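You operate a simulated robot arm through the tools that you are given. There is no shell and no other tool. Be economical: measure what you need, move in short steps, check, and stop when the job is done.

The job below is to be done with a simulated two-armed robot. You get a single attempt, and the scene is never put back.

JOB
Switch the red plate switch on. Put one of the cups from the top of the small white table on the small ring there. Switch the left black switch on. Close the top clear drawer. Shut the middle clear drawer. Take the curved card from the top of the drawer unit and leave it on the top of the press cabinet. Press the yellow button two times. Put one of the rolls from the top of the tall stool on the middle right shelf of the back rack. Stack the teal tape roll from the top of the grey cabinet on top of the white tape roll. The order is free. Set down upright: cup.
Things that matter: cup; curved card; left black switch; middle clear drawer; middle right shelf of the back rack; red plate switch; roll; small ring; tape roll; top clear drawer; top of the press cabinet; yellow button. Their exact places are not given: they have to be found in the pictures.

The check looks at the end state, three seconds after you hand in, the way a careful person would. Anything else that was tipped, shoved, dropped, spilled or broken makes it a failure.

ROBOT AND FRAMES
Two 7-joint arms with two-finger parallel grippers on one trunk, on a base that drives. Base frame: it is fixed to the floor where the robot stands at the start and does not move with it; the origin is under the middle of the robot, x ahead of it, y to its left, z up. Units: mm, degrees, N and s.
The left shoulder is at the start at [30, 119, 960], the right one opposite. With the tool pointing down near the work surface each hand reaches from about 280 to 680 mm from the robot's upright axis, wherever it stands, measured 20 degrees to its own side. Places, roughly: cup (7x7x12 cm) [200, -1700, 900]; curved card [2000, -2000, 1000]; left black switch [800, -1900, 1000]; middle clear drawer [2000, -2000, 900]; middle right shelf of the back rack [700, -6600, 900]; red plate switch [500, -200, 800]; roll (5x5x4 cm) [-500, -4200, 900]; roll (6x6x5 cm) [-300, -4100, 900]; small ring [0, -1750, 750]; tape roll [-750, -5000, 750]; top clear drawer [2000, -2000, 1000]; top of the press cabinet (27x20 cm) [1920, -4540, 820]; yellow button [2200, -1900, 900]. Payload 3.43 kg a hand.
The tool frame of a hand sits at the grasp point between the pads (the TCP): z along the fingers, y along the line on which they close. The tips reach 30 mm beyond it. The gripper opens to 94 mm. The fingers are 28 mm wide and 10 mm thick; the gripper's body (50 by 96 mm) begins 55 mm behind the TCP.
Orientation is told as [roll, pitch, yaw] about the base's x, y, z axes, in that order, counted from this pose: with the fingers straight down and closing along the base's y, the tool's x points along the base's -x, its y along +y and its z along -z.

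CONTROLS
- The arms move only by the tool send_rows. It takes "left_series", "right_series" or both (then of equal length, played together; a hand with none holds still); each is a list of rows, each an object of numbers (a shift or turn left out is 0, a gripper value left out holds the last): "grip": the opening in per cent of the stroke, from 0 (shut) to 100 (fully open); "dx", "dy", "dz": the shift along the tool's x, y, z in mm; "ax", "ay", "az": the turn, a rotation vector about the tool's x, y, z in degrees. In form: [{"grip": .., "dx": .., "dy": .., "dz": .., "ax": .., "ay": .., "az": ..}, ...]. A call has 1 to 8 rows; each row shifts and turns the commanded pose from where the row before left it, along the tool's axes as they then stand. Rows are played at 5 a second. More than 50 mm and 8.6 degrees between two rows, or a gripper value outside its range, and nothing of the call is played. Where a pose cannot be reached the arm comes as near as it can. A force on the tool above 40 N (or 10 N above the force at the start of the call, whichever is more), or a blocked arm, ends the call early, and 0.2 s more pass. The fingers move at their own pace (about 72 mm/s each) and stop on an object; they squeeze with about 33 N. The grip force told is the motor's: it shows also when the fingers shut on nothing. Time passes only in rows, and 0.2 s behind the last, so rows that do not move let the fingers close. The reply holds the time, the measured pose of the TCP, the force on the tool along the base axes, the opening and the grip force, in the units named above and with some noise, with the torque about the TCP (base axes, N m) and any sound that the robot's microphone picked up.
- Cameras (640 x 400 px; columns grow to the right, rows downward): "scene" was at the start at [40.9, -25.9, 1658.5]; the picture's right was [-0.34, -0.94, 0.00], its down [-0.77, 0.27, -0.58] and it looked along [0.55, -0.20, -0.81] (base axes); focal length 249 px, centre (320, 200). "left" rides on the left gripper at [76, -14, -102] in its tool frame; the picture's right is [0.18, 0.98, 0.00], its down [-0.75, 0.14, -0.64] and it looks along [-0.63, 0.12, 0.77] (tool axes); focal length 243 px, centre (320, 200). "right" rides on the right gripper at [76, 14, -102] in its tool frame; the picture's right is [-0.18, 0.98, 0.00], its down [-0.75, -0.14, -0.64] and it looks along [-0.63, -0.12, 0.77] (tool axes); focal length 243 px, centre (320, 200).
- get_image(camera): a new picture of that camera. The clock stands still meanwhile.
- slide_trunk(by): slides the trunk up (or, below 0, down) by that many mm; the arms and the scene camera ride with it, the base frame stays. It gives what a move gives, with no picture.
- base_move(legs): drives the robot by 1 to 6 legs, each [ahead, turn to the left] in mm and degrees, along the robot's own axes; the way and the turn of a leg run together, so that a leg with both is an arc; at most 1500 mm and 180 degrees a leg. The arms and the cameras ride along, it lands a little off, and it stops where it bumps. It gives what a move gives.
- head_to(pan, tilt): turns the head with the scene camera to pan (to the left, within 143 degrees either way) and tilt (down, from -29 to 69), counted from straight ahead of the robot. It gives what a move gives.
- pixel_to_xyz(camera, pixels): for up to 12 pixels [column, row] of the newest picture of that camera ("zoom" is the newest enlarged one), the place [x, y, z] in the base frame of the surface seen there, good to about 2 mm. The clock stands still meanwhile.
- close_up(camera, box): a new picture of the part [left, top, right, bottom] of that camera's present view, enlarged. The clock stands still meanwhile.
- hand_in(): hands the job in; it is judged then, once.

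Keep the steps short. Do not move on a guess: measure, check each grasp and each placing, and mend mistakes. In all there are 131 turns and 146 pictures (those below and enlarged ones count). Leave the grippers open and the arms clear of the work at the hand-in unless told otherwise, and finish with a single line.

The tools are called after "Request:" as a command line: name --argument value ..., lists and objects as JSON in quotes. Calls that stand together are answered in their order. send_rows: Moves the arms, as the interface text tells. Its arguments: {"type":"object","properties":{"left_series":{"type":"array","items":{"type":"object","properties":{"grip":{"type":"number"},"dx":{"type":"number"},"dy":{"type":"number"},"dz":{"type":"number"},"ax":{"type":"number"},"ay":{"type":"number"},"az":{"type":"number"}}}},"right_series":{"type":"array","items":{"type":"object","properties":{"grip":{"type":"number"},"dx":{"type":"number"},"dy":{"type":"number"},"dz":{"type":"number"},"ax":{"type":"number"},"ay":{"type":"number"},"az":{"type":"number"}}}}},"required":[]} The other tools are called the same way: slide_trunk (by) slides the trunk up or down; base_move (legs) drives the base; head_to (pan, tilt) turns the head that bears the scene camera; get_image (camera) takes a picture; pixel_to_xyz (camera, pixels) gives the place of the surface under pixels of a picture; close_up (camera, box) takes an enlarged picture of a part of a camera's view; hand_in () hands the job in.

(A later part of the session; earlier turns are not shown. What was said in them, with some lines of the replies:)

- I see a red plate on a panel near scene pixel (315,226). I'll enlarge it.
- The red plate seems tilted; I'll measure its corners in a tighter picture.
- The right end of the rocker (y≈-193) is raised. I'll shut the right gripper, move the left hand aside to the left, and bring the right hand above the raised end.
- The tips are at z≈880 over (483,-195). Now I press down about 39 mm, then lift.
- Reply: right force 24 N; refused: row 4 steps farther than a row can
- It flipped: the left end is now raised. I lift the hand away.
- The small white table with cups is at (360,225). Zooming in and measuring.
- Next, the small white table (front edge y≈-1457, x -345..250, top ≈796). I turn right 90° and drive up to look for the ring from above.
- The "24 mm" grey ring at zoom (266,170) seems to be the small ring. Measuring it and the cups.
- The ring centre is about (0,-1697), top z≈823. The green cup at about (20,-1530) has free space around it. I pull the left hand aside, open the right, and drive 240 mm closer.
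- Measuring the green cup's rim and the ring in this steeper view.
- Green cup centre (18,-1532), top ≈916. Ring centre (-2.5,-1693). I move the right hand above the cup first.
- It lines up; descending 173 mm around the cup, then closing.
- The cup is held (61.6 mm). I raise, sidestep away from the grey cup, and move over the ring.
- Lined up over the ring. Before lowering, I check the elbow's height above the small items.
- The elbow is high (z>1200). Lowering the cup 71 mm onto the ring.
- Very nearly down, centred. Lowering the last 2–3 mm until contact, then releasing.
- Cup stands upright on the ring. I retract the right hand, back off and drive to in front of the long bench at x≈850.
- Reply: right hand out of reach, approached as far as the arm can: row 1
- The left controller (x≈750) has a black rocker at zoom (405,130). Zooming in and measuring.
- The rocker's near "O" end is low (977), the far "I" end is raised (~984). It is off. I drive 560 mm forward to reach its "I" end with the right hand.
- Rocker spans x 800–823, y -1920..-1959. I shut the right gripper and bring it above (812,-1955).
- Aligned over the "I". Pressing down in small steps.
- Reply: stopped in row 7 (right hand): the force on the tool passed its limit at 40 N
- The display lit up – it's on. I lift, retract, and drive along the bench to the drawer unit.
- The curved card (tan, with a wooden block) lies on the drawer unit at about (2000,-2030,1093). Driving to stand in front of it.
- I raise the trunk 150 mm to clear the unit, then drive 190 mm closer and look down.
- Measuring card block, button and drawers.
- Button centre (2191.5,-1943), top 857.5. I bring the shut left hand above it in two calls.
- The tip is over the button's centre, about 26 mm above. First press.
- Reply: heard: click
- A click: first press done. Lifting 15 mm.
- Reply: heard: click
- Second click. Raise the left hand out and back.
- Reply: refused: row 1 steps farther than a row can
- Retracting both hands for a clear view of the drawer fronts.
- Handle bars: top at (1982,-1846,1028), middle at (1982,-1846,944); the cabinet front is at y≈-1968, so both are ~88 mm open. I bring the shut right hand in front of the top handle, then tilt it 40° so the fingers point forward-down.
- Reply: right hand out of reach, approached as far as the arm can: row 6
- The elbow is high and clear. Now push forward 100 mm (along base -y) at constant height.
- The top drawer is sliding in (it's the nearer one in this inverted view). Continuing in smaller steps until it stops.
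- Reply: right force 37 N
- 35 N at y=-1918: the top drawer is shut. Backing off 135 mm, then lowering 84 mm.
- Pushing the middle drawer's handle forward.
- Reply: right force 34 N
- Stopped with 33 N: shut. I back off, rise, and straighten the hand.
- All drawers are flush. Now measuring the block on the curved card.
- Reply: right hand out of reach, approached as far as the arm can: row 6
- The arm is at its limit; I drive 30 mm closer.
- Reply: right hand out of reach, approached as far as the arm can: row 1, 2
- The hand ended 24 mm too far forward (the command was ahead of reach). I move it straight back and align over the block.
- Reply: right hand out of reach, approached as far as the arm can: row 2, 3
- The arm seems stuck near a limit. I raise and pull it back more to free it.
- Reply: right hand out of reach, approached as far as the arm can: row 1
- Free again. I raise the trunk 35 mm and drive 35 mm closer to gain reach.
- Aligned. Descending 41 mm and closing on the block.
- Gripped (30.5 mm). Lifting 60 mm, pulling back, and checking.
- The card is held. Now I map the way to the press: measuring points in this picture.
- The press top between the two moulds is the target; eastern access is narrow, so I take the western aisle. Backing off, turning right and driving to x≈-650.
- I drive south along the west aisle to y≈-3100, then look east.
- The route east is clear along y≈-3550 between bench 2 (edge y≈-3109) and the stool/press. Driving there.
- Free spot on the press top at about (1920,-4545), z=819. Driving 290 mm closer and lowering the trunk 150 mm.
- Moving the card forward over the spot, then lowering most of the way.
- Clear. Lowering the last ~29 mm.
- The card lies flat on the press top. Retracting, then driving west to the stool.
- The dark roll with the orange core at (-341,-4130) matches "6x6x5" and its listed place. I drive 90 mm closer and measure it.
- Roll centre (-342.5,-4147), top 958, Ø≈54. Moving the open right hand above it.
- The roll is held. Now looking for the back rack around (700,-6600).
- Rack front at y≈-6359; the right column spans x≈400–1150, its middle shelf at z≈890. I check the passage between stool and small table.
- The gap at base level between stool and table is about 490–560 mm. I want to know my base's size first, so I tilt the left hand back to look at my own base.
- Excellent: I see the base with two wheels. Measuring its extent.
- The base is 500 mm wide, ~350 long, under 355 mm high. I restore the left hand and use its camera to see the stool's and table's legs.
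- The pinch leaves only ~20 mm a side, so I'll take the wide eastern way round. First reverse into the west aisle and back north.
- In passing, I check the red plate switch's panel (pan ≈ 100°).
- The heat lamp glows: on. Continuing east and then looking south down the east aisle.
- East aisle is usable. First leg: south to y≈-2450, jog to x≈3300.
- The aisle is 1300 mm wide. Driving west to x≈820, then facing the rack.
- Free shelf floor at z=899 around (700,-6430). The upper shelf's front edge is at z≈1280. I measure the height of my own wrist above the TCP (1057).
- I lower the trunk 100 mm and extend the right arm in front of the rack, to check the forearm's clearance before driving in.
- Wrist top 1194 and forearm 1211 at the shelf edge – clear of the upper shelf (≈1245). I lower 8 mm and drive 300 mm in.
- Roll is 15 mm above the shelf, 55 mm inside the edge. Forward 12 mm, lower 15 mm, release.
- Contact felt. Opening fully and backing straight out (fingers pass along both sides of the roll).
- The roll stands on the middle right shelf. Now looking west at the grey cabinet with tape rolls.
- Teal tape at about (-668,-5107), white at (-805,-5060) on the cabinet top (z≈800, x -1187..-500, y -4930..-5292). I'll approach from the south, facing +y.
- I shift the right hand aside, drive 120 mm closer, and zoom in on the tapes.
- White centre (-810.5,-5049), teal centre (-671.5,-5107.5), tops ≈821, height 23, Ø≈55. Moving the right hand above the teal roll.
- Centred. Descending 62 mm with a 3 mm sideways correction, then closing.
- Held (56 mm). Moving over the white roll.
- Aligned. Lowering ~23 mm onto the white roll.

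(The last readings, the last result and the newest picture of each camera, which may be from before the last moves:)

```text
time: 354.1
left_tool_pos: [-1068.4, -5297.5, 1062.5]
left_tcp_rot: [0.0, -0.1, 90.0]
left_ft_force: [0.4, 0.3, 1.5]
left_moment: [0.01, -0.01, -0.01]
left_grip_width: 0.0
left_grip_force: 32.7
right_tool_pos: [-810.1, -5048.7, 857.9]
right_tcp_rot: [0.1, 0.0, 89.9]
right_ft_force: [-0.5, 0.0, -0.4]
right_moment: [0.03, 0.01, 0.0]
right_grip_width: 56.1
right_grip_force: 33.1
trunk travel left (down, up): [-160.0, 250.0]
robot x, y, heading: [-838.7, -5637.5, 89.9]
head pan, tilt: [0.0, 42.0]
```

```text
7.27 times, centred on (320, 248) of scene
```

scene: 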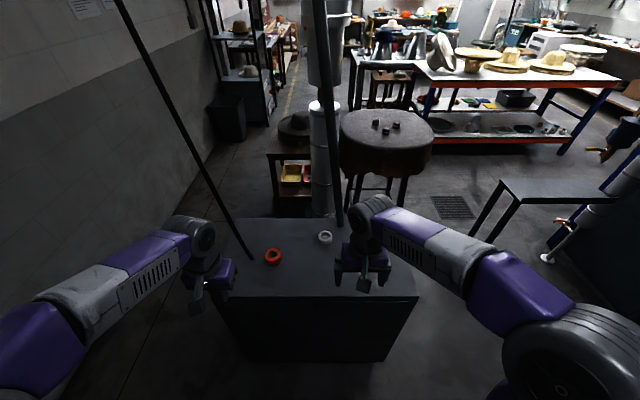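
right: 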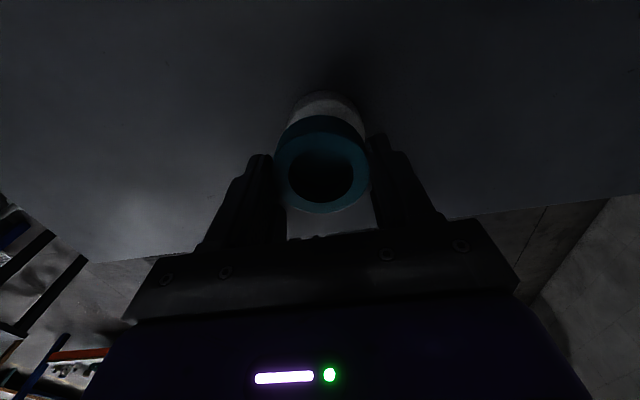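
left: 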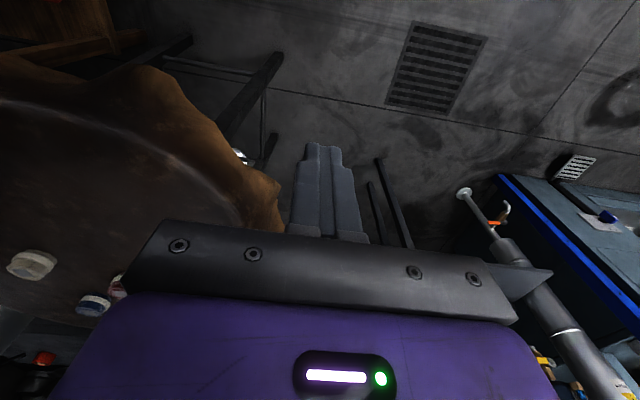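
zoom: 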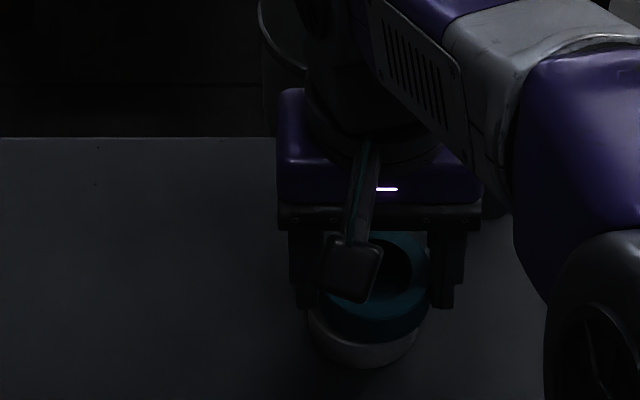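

The teal looks slightly offset to the right; measuring edges.

Request:
pixel_to_xyz --camera "zoom" --pixels '[[315, 335], [362, 355], [410, 345], [330, 320], [375, 330], [420, 315], [345, 350], [385, 352], [350, 325], [400, 325]]'

```text
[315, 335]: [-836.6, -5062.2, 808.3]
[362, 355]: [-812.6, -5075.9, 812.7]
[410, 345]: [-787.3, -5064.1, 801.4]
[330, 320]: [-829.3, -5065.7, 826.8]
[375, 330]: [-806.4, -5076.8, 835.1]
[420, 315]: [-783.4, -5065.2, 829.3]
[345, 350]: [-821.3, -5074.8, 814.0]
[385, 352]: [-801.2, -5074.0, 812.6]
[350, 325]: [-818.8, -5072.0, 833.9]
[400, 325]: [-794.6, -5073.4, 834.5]
```

Teal sits about 5.5 mm too far in +x. I correct by 5.5 mm and lower the last bit.

Request:
send_rows --right_series '[{"dz": -3}, {"dy": 5.5}, {"dz": 3}, {"dz": 1}, {"dz": 0.5}]'

Request:
close_up --camera "scene" --box '[290, 220, 350, 275]'

```text
time: 355.3
left_tool_pos: [-1069.8, -5296.9, 1062.5]
left_tcp_rot: [0.1, -0.1, 90.0]
left_ft_force: [0.3, -0.2, -0.2]
left_moment: [0.01, 0.0, 0.02]
left_grip_width: 0.2
left_grip_force: 32.7
right_tool_pos: [-813.3, -5049.3, 857.2]
right_tcp_rot: [0.0, 0.0, 90.0]
right_ft_force: [0.3, -2.0, 3.4]
right_moment: [-0.04, -0.07, 0.0]
right_grip_width: 56.5
right_grip_force: 33.0
trunk travel left (down, up): [-160.0, 250.0]
robot x, y, heading: [-834.3, -5637.3, 90.3]
head pan, tilt: [0.0, 42.0]
```

```text
7.27 times, centred on (320, 248) of scene
```

zoom: 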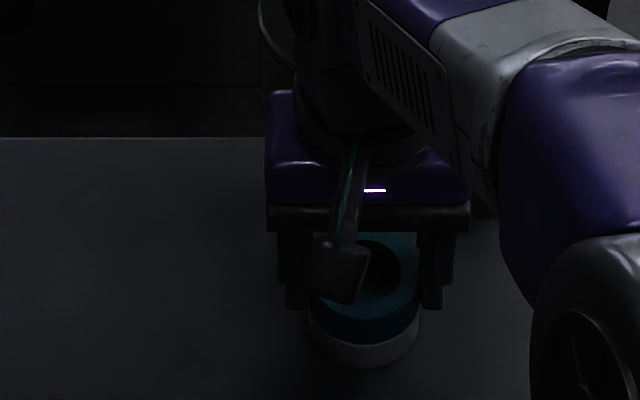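

Well aligned and in contact (3 N). Releasing and lifting.

Request:
send_rows --right_series '[{"grip": 100}, {}, {}, {"dz": -15}, {"dz": -40}, {"dz": -45}, {"dz": -45}, {"dx": 45}]'

Request:
send_rows --right_series '[{"dx": 45}, {"dx": 45}, {"dx": 45, "dy": -15}, {"dx": 30, "dy": -30}]' --left_series '[{"grip": 100}, {}, {}, {}]'

Request:
close_up --camera "scene" --box '[240, 210, 400, 310]'

Request:
pixel_to_xyz --camera "zoom" --pixels '[[345, 220], [345, 180], [318, 200], [372, 200], [500, 260]]'

```text
time: 357.1
left_tool_pos: [-1069.6, -5298.2, 1062.4]
left_tcp_rot: [0.0, -0.2, 90.1]
left_ft_force: [-0.7, 0.1, 0.7]
left_moment: [0.04, -0.02, 0.02]
left_grip_width: 0.2
left_grip_force: 33.0
right_tool_pos: [-813.3, -5095.8, 1002.6]
right_tcp_rot: [0.2, -0.1, 90.0]
right_ft_force: [0.2, 0.4, -1.1]
right_moment: [0.01, -0.03, 0.03]
right_grip_width: 94.2
right_grip_force: 0.0
trunk travel left (down, up): [-160.0, 250.0]
robot x, y, heading: [-839.7, -5634.8, 89.8]
head pan, tilt: [0.0, 42.0]
```

```text
time: 358.1
left_tool_pos: [-1068.2, -5296.9, 1062.2]
left_tcp_rot: [0.0, -0.1, 89.9]
left_ft_force: [0.1, 0.2, -0.1]
left_moment: [0.01, 0.01, 0.02]
left_grip_width: 94.2
left_grip_force: 0.0
right_tool_pos: [-768.2, -5257.8, 1000.3]
right_tcp_rot: [0.0, 0.2, 90.0]
right_ft_force: [-0.4, 0.2, -0.5]
right_moment: [-0.02, 0.02, -0.01]
right_grip_width: 93.8
right_grip_force: 0.0
trunk travel left (down, up): [-160.0, 250.0]
robot x, y, heading: [-835.5, -5640.1, 89.9]
head pan, tilt: [0.0, 42.0]
```

```text
4.00 times, centred on (320, 260) of scene
```

zoom: 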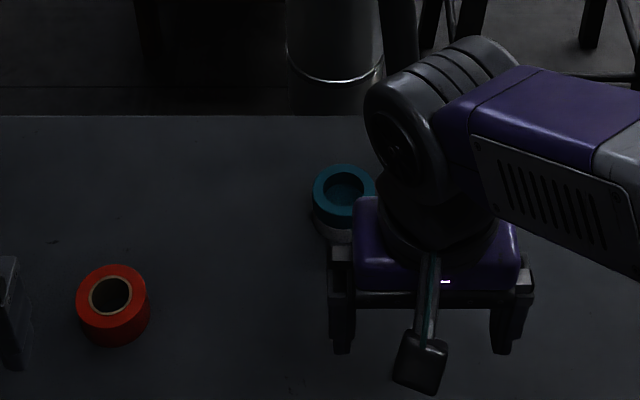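

```text
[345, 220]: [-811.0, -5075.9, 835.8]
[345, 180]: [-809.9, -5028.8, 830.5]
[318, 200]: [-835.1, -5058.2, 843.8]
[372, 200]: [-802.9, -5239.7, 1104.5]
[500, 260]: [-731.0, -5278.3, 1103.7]
```

Teal lies flat on white (top 844). Backing away to clear the arms.

Request:
base_move --legs '[[-200, 0]]'

Request:
close_up --camera "scene" --box '[240, 180, 400, 280]'

```text
time: 359.7
left_tool_pos: [-1069.7, -5497.0, 1062.5]
left_tcp_rot: [0.0, -0.2, 90.3]
left_ft_force: [0.5, 0.5, -0.3]
left_moment: [0.02, -0.03, 0.02]
left_grip_width: 93.8
left_grip_force: 0.0
right_tool_pos: [-769.6, -5456.8, 1003.0]
right_tcp_rot: [0.1, 0.1, 90.2]
right_ft_force: [0.0, -0.3, 0.3]
right_moment: [0.02, 0.04, -0.01]
right_grip_width: 94.0
right_grip_force: 0.1
trunk travel left (down, up): [-160.0, 250.0]
robot x, y, heading: [-838.8, -5837.9, 90.1]
head pan, tilt: [0.0, 42.0]
```

```text
4.00 times, centred on (320, 230) of scene
```

zoom: 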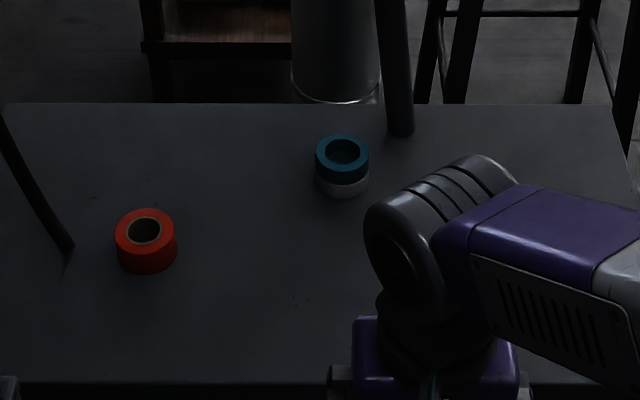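

The stack stands well, both grippers are open, and the arms are clear. Handing in.

Request:
hand_in

```text
The job is handed in.
```

All nine parts of the job are done and it has been handed in.
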